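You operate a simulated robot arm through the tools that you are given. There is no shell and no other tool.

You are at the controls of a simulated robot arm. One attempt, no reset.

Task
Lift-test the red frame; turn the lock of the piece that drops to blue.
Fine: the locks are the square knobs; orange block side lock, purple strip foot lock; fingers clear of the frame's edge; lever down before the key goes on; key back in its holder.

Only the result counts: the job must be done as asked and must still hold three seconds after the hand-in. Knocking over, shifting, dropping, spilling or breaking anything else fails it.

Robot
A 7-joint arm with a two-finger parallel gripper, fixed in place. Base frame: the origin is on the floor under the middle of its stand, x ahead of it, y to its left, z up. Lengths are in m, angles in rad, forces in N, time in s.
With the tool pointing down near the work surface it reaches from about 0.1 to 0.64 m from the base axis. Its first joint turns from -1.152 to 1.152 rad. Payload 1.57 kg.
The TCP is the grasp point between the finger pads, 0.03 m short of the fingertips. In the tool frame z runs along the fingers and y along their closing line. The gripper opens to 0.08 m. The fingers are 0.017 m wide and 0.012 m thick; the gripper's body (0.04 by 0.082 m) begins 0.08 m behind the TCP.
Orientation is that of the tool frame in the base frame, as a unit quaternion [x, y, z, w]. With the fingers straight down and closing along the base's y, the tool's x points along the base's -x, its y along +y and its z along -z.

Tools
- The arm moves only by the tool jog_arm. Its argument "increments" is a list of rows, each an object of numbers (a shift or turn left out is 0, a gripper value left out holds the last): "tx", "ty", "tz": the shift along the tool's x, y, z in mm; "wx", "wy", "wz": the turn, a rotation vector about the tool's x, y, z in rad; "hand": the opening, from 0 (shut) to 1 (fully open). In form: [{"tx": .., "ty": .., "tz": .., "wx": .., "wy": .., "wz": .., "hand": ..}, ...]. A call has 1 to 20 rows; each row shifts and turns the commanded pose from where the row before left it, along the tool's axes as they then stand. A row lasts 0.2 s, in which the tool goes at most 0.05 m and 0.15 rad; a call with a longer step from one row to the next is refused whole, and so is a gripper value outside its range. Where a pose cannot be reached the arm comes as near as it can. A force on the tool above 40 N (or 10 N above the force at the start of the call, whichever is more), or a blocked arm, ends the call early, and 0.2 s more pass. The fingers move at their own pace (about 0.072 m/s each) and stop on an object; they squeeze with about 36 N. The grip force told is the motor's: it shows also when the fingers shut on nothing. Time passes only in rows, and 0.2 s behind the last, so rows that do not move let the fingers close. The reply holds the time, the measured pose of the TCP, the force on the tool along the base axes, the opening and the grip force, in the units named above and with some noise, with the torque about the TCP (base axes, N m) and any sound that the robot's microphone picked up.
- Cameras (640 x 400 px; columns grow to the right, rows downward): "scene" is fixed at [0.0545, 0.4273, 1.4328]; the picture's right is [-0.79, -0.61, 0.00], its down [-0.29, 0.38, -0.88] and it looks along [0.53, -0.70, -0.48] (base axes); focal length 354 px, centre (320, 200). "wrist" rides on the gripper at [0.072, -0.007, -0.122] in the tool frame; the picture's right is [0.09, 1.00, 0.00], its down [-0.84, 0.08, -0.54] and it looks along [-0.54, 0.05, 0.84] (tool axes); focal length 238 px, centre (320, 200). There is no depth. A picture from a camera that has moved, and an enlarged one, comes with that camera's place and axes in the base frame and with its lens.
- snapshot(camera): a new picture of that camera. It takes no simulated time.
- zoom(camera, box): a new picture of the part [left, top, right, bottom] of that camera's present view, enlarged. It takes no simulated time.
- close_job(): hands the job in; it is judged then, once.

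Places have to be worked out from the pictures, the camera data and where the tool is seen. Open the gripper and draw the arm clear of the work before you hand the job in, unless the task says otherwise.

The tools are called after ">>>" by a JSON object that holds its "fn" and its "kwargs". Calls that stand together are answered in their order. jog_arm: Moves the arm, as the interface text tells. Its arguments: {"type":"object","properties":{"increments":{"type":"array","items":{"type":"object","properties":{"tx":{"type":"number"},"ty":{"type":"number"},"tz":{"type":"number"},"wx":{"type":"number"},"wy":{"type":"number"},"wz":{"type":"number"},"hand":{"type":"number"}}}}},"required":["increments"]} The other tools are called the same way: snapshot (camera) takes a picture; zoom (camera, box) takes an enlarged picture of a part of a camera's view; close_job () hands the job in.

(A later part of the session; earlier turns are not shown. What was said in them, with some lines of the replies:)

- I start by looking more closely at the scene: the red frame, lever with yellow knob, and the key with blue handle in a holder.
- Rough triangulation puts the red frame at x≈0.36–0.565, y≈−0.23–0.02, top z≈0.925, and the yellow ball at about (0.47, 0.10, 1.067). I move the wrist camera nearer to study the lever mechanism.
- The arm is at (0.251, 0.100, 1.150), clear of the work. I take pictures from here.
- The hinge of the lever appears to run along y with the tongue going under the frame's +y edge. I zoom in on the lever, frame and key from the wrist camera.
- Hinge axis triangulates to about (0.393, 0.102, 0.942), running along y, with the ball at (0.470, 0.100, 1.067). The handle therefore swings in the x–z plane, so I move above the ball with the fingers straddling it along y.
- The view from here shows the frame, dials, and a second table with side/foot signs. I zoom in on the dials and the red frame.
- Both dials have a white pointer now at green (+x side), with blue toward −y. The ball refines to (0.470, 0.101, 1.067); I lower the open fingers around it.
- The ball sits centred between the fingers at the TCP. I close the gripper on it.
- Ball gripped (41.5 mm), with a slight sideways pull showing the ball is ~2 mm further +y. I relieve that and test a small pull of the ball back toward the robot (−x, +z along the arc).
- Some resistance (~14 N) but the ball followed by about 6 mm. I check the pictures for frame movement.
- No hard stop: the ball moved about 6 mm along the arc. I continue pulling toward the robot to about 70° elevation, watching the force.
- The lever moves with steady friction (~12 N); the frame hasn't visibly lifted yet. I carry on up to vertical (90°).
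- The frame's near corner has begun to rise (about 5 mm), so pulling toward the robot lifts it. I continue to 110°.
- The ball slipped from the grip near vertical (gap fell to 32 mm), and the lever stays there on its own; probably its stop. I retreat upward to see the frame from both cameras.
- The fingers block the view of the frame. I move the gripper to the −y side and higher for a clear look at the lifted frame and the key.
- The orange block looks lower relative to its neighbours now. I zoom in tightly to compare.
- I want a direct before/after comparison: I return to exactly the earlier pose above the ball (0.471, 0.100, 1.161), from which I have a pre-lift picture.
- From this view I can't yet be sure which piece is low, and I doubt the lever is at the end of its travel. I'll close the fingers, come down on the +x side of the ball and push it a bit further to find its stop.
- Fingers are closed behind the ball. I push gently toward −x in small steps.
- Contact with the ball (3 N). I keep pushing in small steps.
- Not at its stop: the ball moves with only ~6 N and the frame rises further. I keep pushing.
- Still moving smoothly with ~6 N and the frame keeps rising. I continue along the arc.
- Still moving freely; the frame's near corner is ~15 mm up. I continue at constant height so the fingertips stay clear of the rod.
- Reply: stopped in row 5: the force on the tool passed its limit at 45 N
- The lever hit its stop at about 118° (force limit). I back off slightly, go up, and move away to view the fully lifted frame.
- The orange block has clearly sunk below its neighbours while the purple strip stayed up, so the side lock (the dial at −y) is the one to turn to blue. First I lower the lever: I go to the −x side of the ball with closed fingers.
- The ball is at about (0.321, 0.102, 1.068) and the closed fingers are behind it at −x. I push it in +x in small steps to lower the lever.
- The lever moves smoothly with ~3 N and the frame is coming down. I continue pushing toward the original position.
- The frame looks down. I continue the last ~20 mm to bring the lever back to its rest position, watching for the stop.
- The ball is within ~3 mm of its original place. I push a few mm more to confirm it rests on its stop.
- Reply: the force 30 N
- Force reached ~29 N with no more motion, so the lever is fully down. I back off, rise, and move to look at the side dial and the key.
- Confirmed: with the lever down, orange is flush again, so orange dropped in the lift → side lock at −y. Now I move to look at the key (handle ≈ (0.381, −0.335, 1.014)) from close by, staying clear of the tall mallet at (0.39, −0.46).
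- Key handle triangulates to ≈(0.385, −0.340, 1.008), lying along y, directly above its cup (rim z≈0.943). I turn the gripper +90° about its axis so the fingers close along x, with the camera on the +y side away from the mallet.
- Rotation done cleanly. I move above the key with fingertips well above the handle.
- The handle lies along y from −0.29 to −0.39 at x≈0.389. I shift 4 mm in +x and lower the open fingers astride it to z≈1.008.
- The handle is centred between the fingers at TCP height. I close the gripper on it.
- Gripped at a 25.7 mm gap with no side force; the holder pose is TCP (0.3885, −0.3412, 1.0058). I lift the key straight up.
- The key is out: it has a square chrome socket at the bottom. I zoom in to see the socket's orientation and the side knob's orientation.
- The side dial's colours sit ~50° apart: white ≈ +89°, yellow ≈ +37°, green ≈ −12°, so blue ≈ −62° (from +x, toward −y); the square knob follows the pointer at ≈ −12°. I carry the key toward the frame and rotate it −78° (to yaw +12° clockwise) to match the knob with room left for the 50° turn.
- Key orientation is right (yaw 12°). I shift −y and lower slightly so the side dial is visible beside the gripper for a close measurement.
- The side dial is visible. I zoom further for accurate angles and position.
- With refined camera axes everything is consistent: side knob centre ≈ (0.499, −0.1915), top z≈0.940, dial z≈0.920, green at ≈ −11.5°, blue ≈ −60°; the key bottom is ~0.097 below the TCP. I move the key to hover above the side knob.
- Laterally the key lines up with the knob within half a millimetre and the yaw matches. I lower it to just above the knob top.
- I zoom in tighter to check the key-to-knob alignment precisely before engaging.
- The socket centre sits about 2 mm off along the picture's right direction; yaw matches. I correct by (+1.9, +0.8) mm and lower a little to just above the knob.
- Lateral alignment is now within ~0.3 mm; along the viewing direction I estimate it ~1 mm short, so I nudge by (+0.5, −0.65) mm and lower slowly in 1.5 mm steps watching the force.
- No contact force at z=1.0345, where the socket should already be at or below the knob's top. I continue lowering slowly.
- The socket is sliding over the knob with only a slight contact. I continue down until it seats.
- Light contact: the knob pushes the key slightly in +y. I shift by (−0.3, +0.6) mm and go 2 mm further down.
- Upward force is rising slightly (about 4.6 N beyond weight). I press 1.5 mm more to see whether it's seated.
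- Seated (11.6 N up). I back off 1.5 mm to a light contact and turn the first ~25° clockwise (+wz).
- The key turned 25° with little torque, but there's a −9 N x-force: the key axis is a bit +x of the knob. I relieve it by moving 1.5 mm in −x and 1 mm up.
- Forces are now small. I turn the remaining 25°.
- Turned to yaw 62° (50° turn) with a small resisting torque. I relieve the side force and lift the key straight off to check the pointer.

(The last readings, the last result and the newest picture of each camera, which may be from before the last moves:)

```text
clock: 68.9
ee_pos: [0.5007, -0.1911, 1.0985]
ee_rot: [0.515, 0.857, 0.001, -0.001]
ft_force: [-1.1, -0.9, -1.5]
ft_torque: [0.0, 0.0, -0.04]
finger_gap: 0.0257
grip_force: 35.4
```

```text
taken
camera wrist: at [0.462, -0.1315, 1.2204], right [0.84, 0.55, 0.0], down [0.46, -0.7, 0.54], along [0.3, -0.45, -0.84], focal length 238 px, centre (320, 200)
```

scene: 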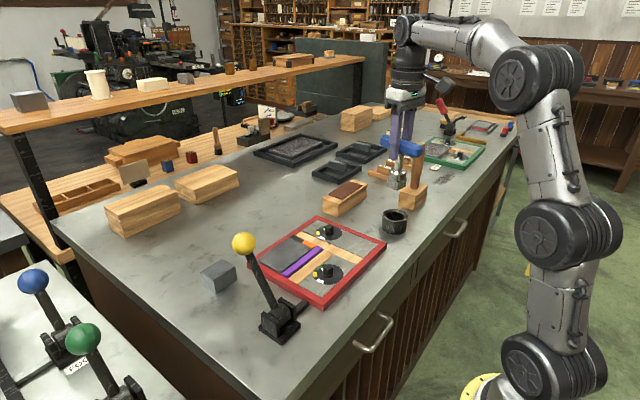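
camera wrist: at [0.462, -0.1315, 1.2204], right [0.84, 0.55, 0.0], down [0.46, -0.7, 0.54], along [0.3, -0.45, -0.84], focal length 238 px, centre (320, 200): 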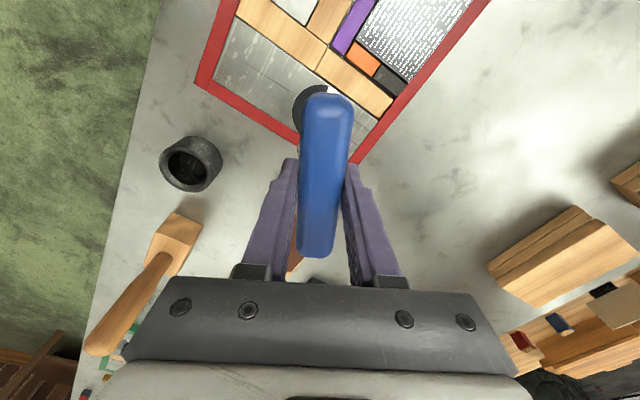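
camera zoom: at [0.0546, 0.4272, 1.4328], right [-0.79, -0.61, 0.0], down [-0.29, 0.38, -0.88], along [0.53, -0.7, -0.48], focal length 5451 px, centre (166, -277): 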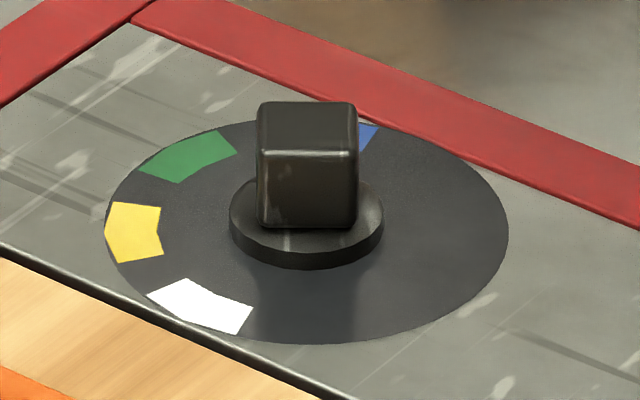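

The knob turned, but by edge direction only ~41–42° (socket slack), so the pointer should be near −53° with blue centred at ≈ −60°. I move aside to view the dial with the wrist camera.

>>> {"fn": "jog_arm", "kwargs": {"increments": [{"ty": -40, "tz": -5}, {"ty": -45, "tz": -5}, {}]}}

>>> {"fn": "snapshot", "kwargs": {"camera": "wrist"}}

```text
clock: 69.7
ee_pos: [0.4259, -0.2318, 1.1087]
ee_rot: [0.515, 0.857, 0.001, 0.001]
ft_force: [0.0, 0.4, -2.2]
ft_torque: [-0.02, 0.01, 0.03]
finger_gap: 0.0257
grip_force: 35.9
```

```text
taken
camera wrist: at [0.3862, -0.1721, 1.2309], right [0.84, 0.55, 0.0], down [0.46, -0.7, 0.54], along [0.3, -0.45, -0.84], focal length 238 px, centre (320, 200)
```

wrist: 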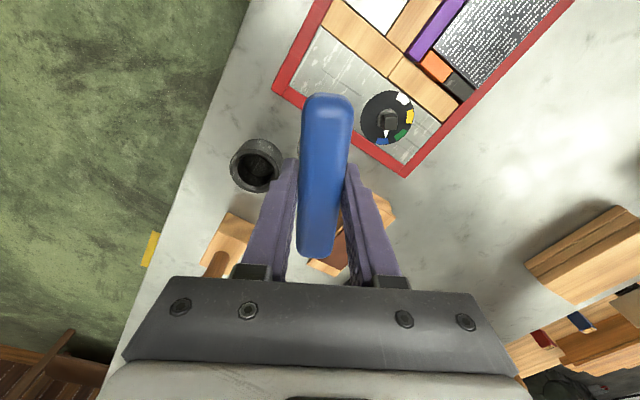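

The dial is visible with the pointer near blue. I zoom in.

>>> {"fn": "zoom", "kwargs": {"camera": "wrist", "box": [355, 85, 420, 150]}}

```text
6.15 times, centred on (388, 118) of wrist
camera zoom: at [0.3862, -0.1721, 1.2309], right [0.84, 0.55, 0.0], down [0.46, -0.7, 0.54], along [0.3, -0.45, -0.84], focal length 1467 px, centre (-95, 708)
```

zoom: 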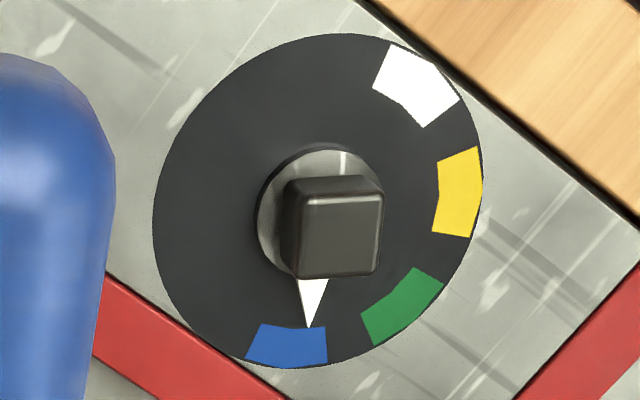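

The pointer is at the near edge of blue, ~8.4° short of its centre (50.2° vs 58.6°). I return above the knob, turn the key back 7° to match the knob's present angle, and lower it again.

>>> {"fn": "jog_arm", "kwargs": {"increments": [{"ty": 45, "tz": 5}, {"ty": 40, "tz": 5}, {"wz": -0.061}, {"wz": -0.061}, {"tz": 20}, {"tz": 18}, {}]}}

>>> {"fn": "zoom", "kwargs": {"camera": "scene", "box": [312, 205, 348, 241]}}

```text
clock: 71.3
ee_pos: [0.5007, -0.1918, 1.0608]
ee_rot: [0.461, 0.887, 0.0, 0.0]
ft_force: [-0.3, -0.3, -2.0]
ft_torque: [0.01, 0.0, -0.01]
finger_gap: 0.0256
grip_force: 36.0
```

```text
11.11 times, centred on (330, 223) of scene
camera zoom: at [0.0546, 0.4272, 1.4328], right [-0.79, -0.61, 0.0], down [-0.29, 0.38, -0.88], along [0.53, -0.7, -0.48], focal length 3937 px, centre (209, -56)
```

zoom: 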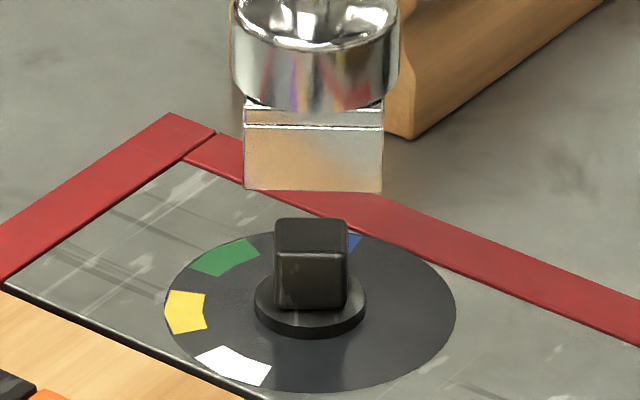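

Socket and knob are aligned in position and yaw. I lower the key onto the knob.

>>> {"fn": "jog_arm", "kwargs": {"increments": [{"tz": 10}, {"tz": 10}, {"tz": 4}, {"tz": 3}, {"tz": 3}, {"tz": 3}, {}]}}

>>> {"fn": "zoom", "kwargs": {"camera": "scene", "box": [312, 205, 348, 241]}}

```text
clock: 72.9
ee_pos: [0.5014, -0.1924, 1.0269]
ee_rot: [0.462, 0.887, 0.001, -0.001]
ft_force: [0.0, -0.3, -2.3]
ft_torque: [-0.02, -0.02, -0.01]
finger_gap: 0.0255
grip_force: 36.0
```

```text
11.11 times, centred on (330, 223) of scene
camera zoom: at [0.0546, 0.4272, 1.4328], right [-0.79, -0.61, 0.0], down [-0.29, 0.38, -0.88], along [0.53, -0.7, -0.48], focal length 3937 px, centre (209, -56)
```

zoom: 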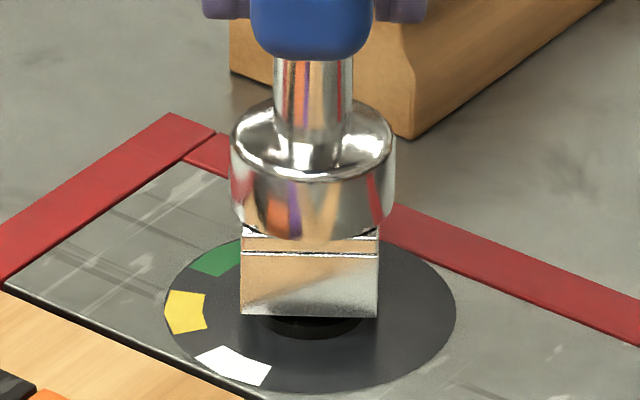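

Engaged with no side force. I lower 1.5 mm more and turn +15.4° to bring the pointer to the centre of blue.

>>> {"fn": "jog_arm", "kwargs": {"increments": [{"tz": 1.5}, {"wz": 0.0672}, {"wz": 0.0672}, {"wz": 0.0672}, {"wz": 0.0672}, {}]}}

```text
clock: 74.3
ee_pos: [0.5007, -0.1925, 1.0251]
ee_rot: [0.577, 0.817, 0.0, -0.001]
ft_force: [-4.6, 2.5, -2.1]
ft_torque: [0.17, 0.38, 0.18]
finger_gap: 0.0258
grip_force: 36.4
```

Resisting torque 0.18 N·m showed it turned. I unwind 3° within the slack, lift off, and move aside to look.

>>> {"fn": "jog_arm", "kwargs": {"increments": [{"wz": -0.06}, {"tz": -4}, {"tz": -6}, {"tz": -10}, {"tz": -15}, {"tz": -20}, {"tz": -22}, {"ty": -40, "tz": -5}, {"ty": -45, "tz": -5}, {}]}}

>>> {"fn": "snapshot", "kwargs": {"camera": "wrist"}}

>>> {"fn": "zoom", "kwargs": {"camera": "scene", "box": [312, 218, 348, 244]}}

```text
clock: 76.5
ee_pos: [0.4221, -0.2249, 1.1124]
ee_rot: [0.552, 0.834, 0.0, -0.001]
ft_force: [-0.6, -0.2, -1.9]
ft_torque: [0.01, 0.0, 0.02]
finger_gap: 0.026
grip_force: 35.7
```

```text
taken
camera wrist: at [0.3883, -0.1613, 1.2345], right [0.88, 0.47, 0.0], down [0.4, -0.74, 0.54], along [0.26, -0.48, -0.84], focal length 238 px, centre (320, 200)
```

wrist: 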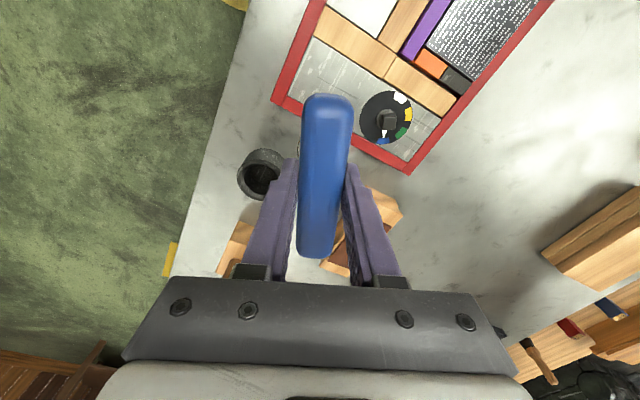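

```text
15.38 times, centred on (330, 231) of scene
camera zoom: at [0.0545, 0.4272, 1.4328], right [-0.79, -0.61, 0.0], down [-0.29, 0.38, -0.88], along [0.53, -0.7, -0.48], focal length 5451 px, centre (166, -277)
```

zoom: 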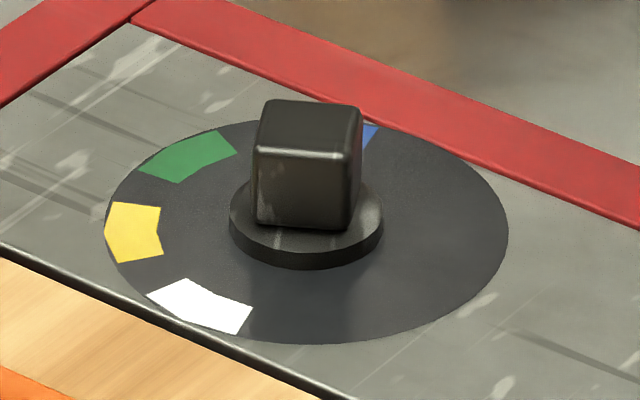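

>>> {"fn": "zoom", "kwargs": {"camera": "wrist", "box": [355, 85, 420, 150]}}

```text
6.15 times, centred on (388, 118) of wrist
camera zoom: at [0.3883, -0.1613, 1.2345], right [0.88, 0.47, 0.0], down [0.4, -0.74, 0.54], along [0.26, -0.48, -0.84], focal length 1467 px, centre (-95, 708)
```

zoom: 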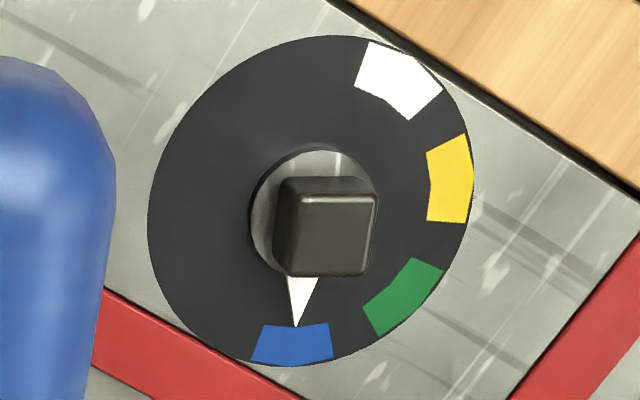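

The pointer now points at the middle of the blue sector (within ~1°). I turn the key to its original yaw (90°) and carry it above the holder.

>>> {"fn": "jog_arm", "kwargs": {"increments": [{"tz": -10}, {"wz": 0.1338}, {"wz": 0.1338}, {"wz": 0.1337}, {"tx": -39, "ty": -11, "tz": -4}, {"tx": -39, "ty": -11, "tz": -4}, {"tx": -38.6, "ty": -11.3, "tz": -2}, {}]}}

>>> {"fn": "snapshot", "kwargs": {"camera": "wrist"}}

>>> {"fn": "zoom", "kwargs": {"camera": "scene", "box": [365, 130, 435, 240]}}

```text
clock: 78.3
ee_pos: [0.39, -0.342, 1.133]
ee_rot: [0.707, 0.707, 0.0, 0.001]
ft_force: [-0.1, -0.5, -1.8]
ft_torque: [0.0, -0.01, 0.0]
finger_gap: 0.0258
grip_force: 36.2
```

```text
taken
camera wrist: at [0.3834, -0.2697, 1.2544], right [1.0, 0.09, 0.0], down [0.08, -0.84, 0.54], along [0.05, -0.54, -0.84], focal length 238 px, centre (320, 200)
```

wrist: 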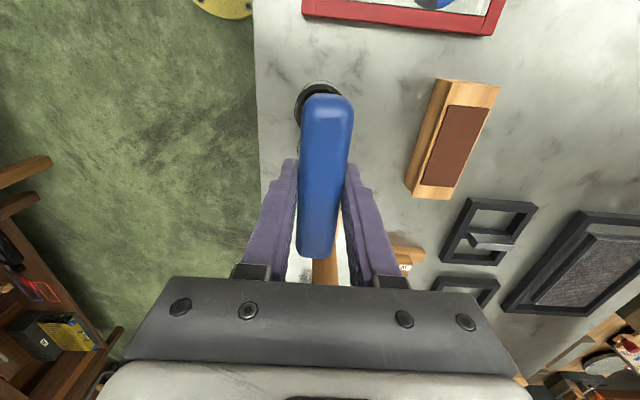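

```text
3.64 times, centred on (400, 185) of scene
camera zoom: at [0.0546, 0.4272, 1.4328], right [-0.79, -0.61, 0.0], down [-0.29, 0.38, -0.88], along [0.53, -0.7, -0.48], focal length 1288 px, centre (29, 254)
```

zoom: 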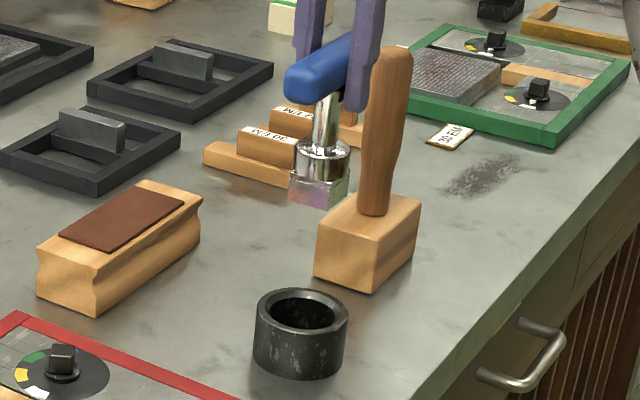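

The view matches the one right after lifting the key out. I lower it to just above the rim and check the alignment.

>>> {"fn": "jog_arm", "kwargs": {"increments": [{"tz": 25}, {"tz": 25}, {"tz": 20}, {"tz": 12}, {}]}}

>>> {"fn": "zoom", "kwargs": {"camera": "scene", "box": [375, 175, 420, 240]}}

>>> {"fn": "snapshot", "kwargs": {"camera": "wrist"}}

```text
clock: 79.5
ee_pos: [0.3894, -0.3415, 1.0491]
ee_rot: [0.707, 0.707, 0.0, -0.002]
ft_force: [0.4, -0.4, -1.8]
ft_torque: [-0.02, -0.02, -0.02]
finger_gap: 0.0258
grip_force: 35.4
```

```text
6.15 times, centred on (398, 208) of scene
camera zoom: at [0.0546, 0.4272, 1.4328], right [-0.79, -0.61, 0.0], down [-0.29, 0.38, -0.88], along [0.53, -0.7, -0.48], focal length 2180 px, centre (-157, 154)
```

zoom: 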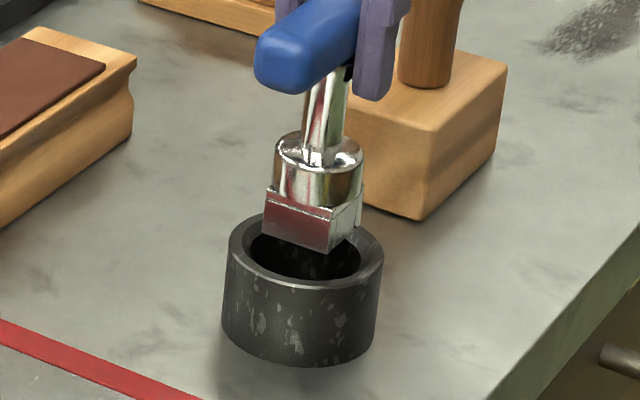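

```text
taken
camera wrist: at [0.3831, -0.269, 1.1722], right [1.0, 0.09, 0.0], down [0.08, -0.84, 0.54], along [0.05, -0.54, -0.84], focal length 238 px, centre (320, 200)
```

wrist: 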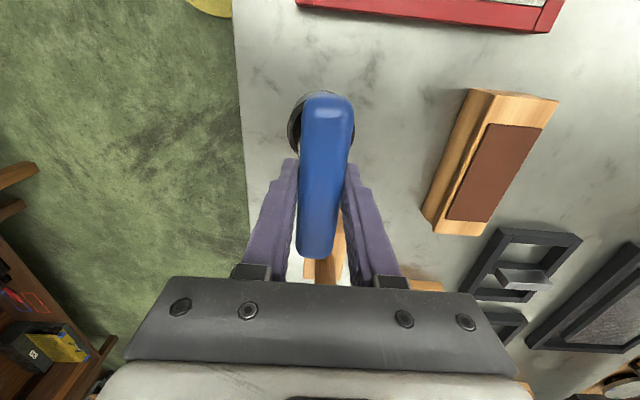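

Key is over the cup opening, about 1 mm to the right. I nudge it (+0.6, +0.5) mm and lower it slowly into the holder.

>>> {"fn": "jog_arm", "kwargs": {"increments": [{"tx": 0.5, "ty": 0.6}, {"tz": 6}, {"tz": 6}, {"tz": 6}, {"tz": 6}, {"tz": 6}, {}]}}

>>> {"fn": "zoom", "kwargs": {"camera": "scene", "box": [375, 175, 420, 240]}}

```text
clock: 81.1
ee_pos: [0.3906, -0.3399, 1.0211]
ee_rot: [0.707, 0.707, 0.0, 0.0]
ft_force: [-0.4, 0.7, -2.2]
ft_torque: [0.04, 0.01, -0.02]
finger_gap: 0.0257
grip_force: 35.9
```

```text
6.15 times, centred on (398, 208) of scene
camera zoom: at [0.0546, 0.4272, 1.4328], right [-0.79, -0.61, 0.0], down [-0.29, 0.38, -0.88], along [0.53, -0.7, -0.48], focal length 2180 px, centre (-157, 154)
```

zoom: 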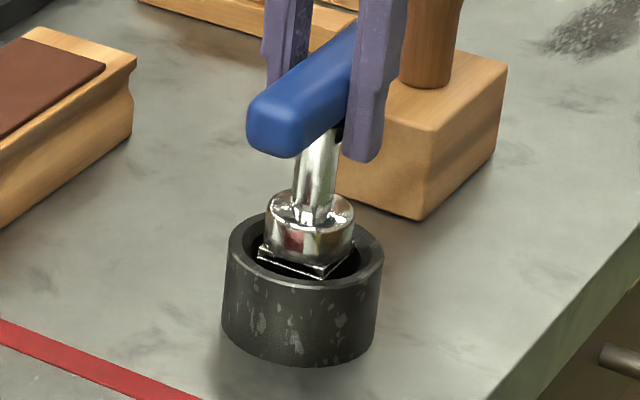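

The socket is in the cup without contact. I continue down to the floor of the holder.

>>> {"fn": "jog_arm", "kwargs": {"increments": [{"tz": 4}, {"tz": 4}, {"tz": 3}, {"tz": 2}, {}]}}

```text
clock: 82.3
ee_pos: [0.3895, -0.3405, 1.0082]
ee_rot: [0.707, 0.707, 0.0, -0.001]
ft_force: [0.0, -0.1, -2.1]
ft_torque: [0.0, 0.0, -0.02]
finger_gap: 0.0255
grip_force: 36.2
```

No contact yet at z=1.008 (original resting height was ≈1.006). I go down in 1 mm steps until the weight comes off.

>>> {"fn": "jog_arm", "kwargs": {"increments": [{"tz": 1}, {"tz": 1}, {}]}}

```text
clock: 83.1
ee_pos: [0.3895, -0.3403, 1.0061]
ee_rot: [0.707, 0.707, 0.0, 0.0]
ft_force: [-0.9, 0.0, 0.8]
ft_torque: [0.0, 0.1, 0.01]
finger_gap: 0.0258
grip_force: 36.5
```

The key rests on the holder floor (weight is off). I open the gripper.

>>> {"fn": "jog_arm", "kwargs": {"increments": [{"tz": 0.3}, {"hand": 0.5}, {"hand": 0.5}, {"hand": 1}, {"hand": 1}, {}]}}

>>> {"fn": "snapshot", "kwargs": {"camera": "wrist"}}

>>> {"fn": "zoom", "kwargs": {"camera": "scene", "box": [350, 140, 450, 240]}}

```text
clock: 84.5
ee_pos: [0.3908, -0.3404, 1.0049]
ee_rot: [0.707, 0.708, -0.001, 0.0]
ft_force: [0.1, 0.1, -0.1]
ft_torque: [0.05, -0.02, 0.04]
finger_gap: 0.0799
grip_force: 0.0
```

```text
taken
camera wrist: at [0.3842, -0.269, 1.1274], right [1.0, 0.09, 0.0], down [0.08, -0.84, 0.54], along [0.05, -0.54, -0.84], focal length 238 px, centre (320, 200)
```

wrist: 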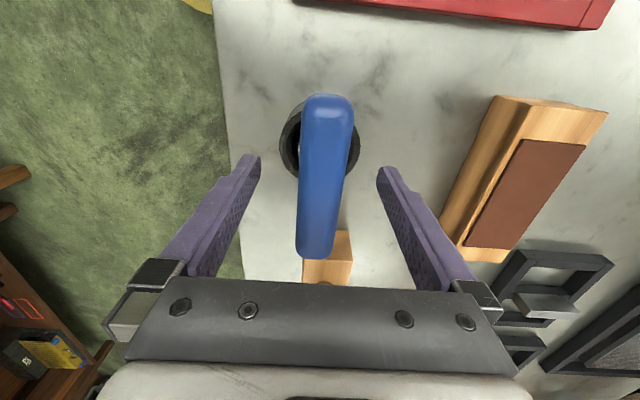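

```text
4.00 times, centred on (400, 190) of scene
camera zoom: at [0.0545, 0.4273, 1.4328], right [-0.79, -0.61, 0.0], down [-0.29, 0.38, -0.88], along [0.53, -0.7, -0.48], focal length 1417 px, centre (0, 240)
```

zoom: 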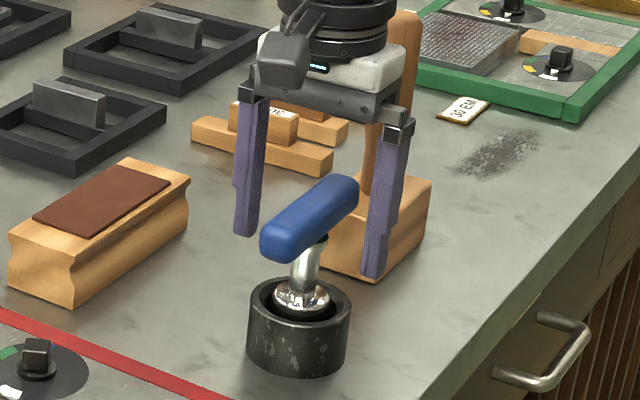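

The key stands in its holder just as at the start and the fingers are open. I rise straight up and withdraw the arm clear.

>>> {"fn": "jog_arm", "kwargs": {"increments": [{"tz": -15}, {"tz": -25}, {"tz": -35}, {"tz": -45}, {"tz": -45}, {"tz": -45}, {"tx": 35, "ty": -15, "tz": -20}, {"tx": 35, "ty": -15, "tz": -20}, {"tx": 40, "ty": -10}, {"tx": 40, "ty": -10}, {"tx": 40}, {}]}}

>>> {"fn": "snapshot", "kwargs": {"camera": "scene"}}

>>> {"fn": "snapshot", "kwargs": {"camera": "wrist"}}

>>> {"fn": "zoom", "kwargs": {"camera": "scene", "box": [220, 180, 420, 345]}}

```text
clock: 87.1
ee_pos: [0.3371, -0.1472, 1.2528]
ee_rot: [0.707, 0.708, -0.001, -0.001]
ft_force: [-0.7, 0.2, 0.7]
ft_torque: [-0.01, 0.01, -0.01]
finger_gap: 0.0801
grip_force: 0.0
out of reach, approached as far as the arm can: row 6
```

```text
taken
```

scene: 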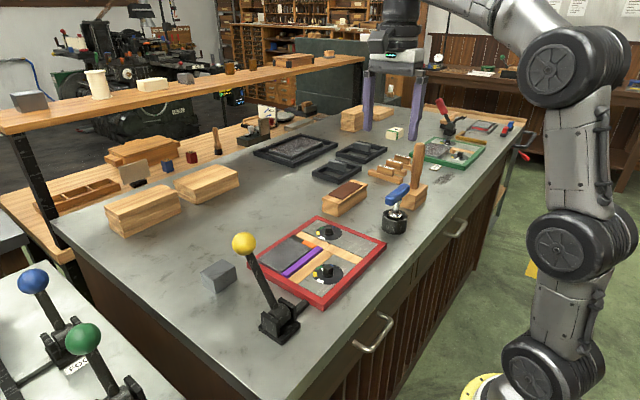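

```text
taken
camera wrist: at [0.3308, -0.0754, 1.3755], right [1.0, 0.09, 0.0], down [0.08, -0.84, 0.54], along [0.05, -0.54, -0.84], focal length 238 px, centre (320, 200)
```

wrist: 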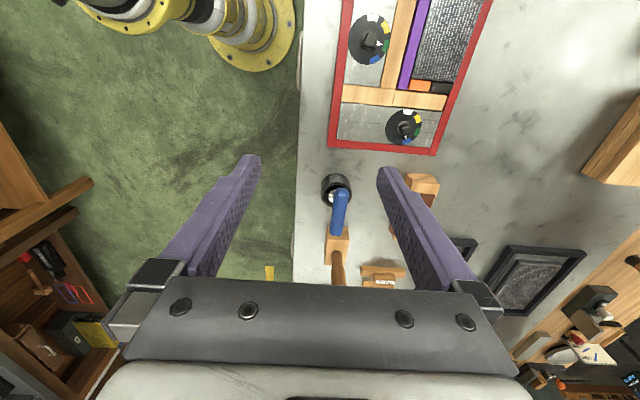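

```text
2.42 times, centred on (320, 262) of scene
camera zoom: at [0.0545, 0.4273, 1.4328], right [-0.79, -0.61, 0.0], down [-0.29, 0.38, -0.88], along [0.53, -0.7, -0.48], focal length 859 px, centre (320, 48)
```

zoom: 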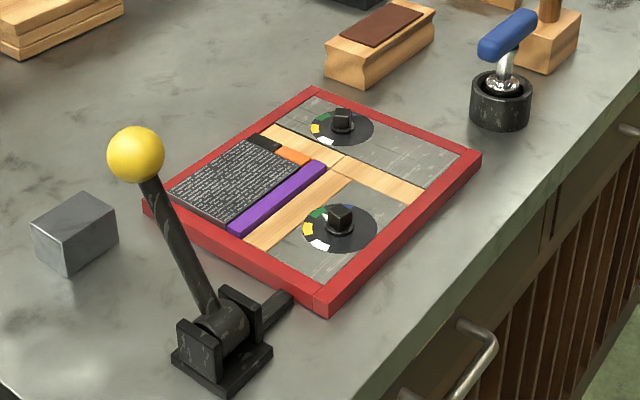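

All is in place: lever down, frame flat, key in its holder. I take one last close look at both dials.

>>> {"fn": "zoom", "kwargs": {"camera": "wrist", "box": [375, 95, 435, 155]}}

>>> {"fn": "zoom", "kwargs": {"camera": "wrist", "box": [335, 0, 405, 75]}}

```text
6.67 times, centred on (405, 125) of wrist
camera zoom: at [0.3308, -0.0754, 1.3755], right [1.0, 0.09, 0.0], down [0.08, -0.84, 0.54], along [0.05, -0.54, -0.84], focal length 1589 px, centre (-247, 700)
```

zoom: 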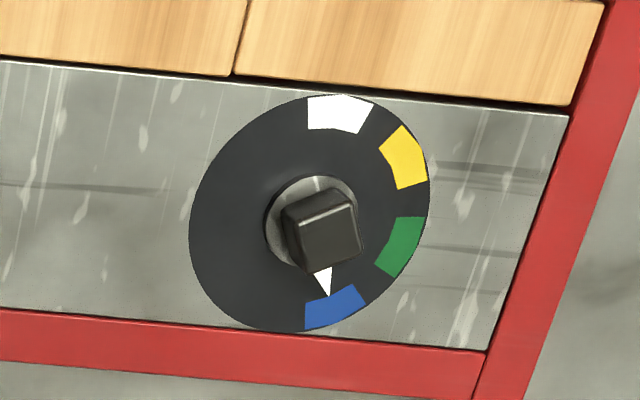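

```text
5.33 times, centred on (370, 38) of wrist
camera zoom: at [0.3308, -0.0754, 1.3755], right [1.0, 0.09, 0.0], down [0.08, -0.84, 0.54], along [0.05, -0.54, -0.84], focal length 1271 px, centre (53, 1067)
```

zoom: 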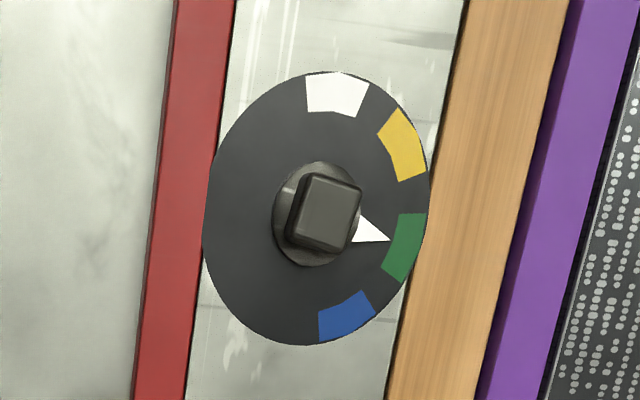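

The side lock's pointer is in the middle of blue, the foot lock is untouched on green, the lever is down, the key is back and the arm is clear with the gripper open. I hand in the job.

>>> {"fn": "close_job", "kwargs": {}}

```text
The job is handed in.
```

The lift test is done and the job is handed in. The **orange block** dropped, so I turned the **side lock** to blue.

- **Lift test:** I moved the lever to its stop, which raised the frame's near corner. The orange block sank below its neighbours and the purple strip stayed up. I then pushed the lever back down against its stop before the key went on.
- **Side lock:** The key has some play in it, so the first turn left the pointer about 8° short of the centre of blue. I put the key back on and turned it again. The pointer now sits in the middle of the blue sector.
- **Foot lock:** I did not touch it, and it still points to green.
- **Key and arm:** The key is back in its holder and looks the same as at the start. The gripper is open and the arm is clear of the work.

While I was lifting the lever, the ball slipped out of the grip once. The lever stayed where it was, and I finished the lift by pushing the ball with closed fingers. In the last pictures I saw nothing else knocked or moved.
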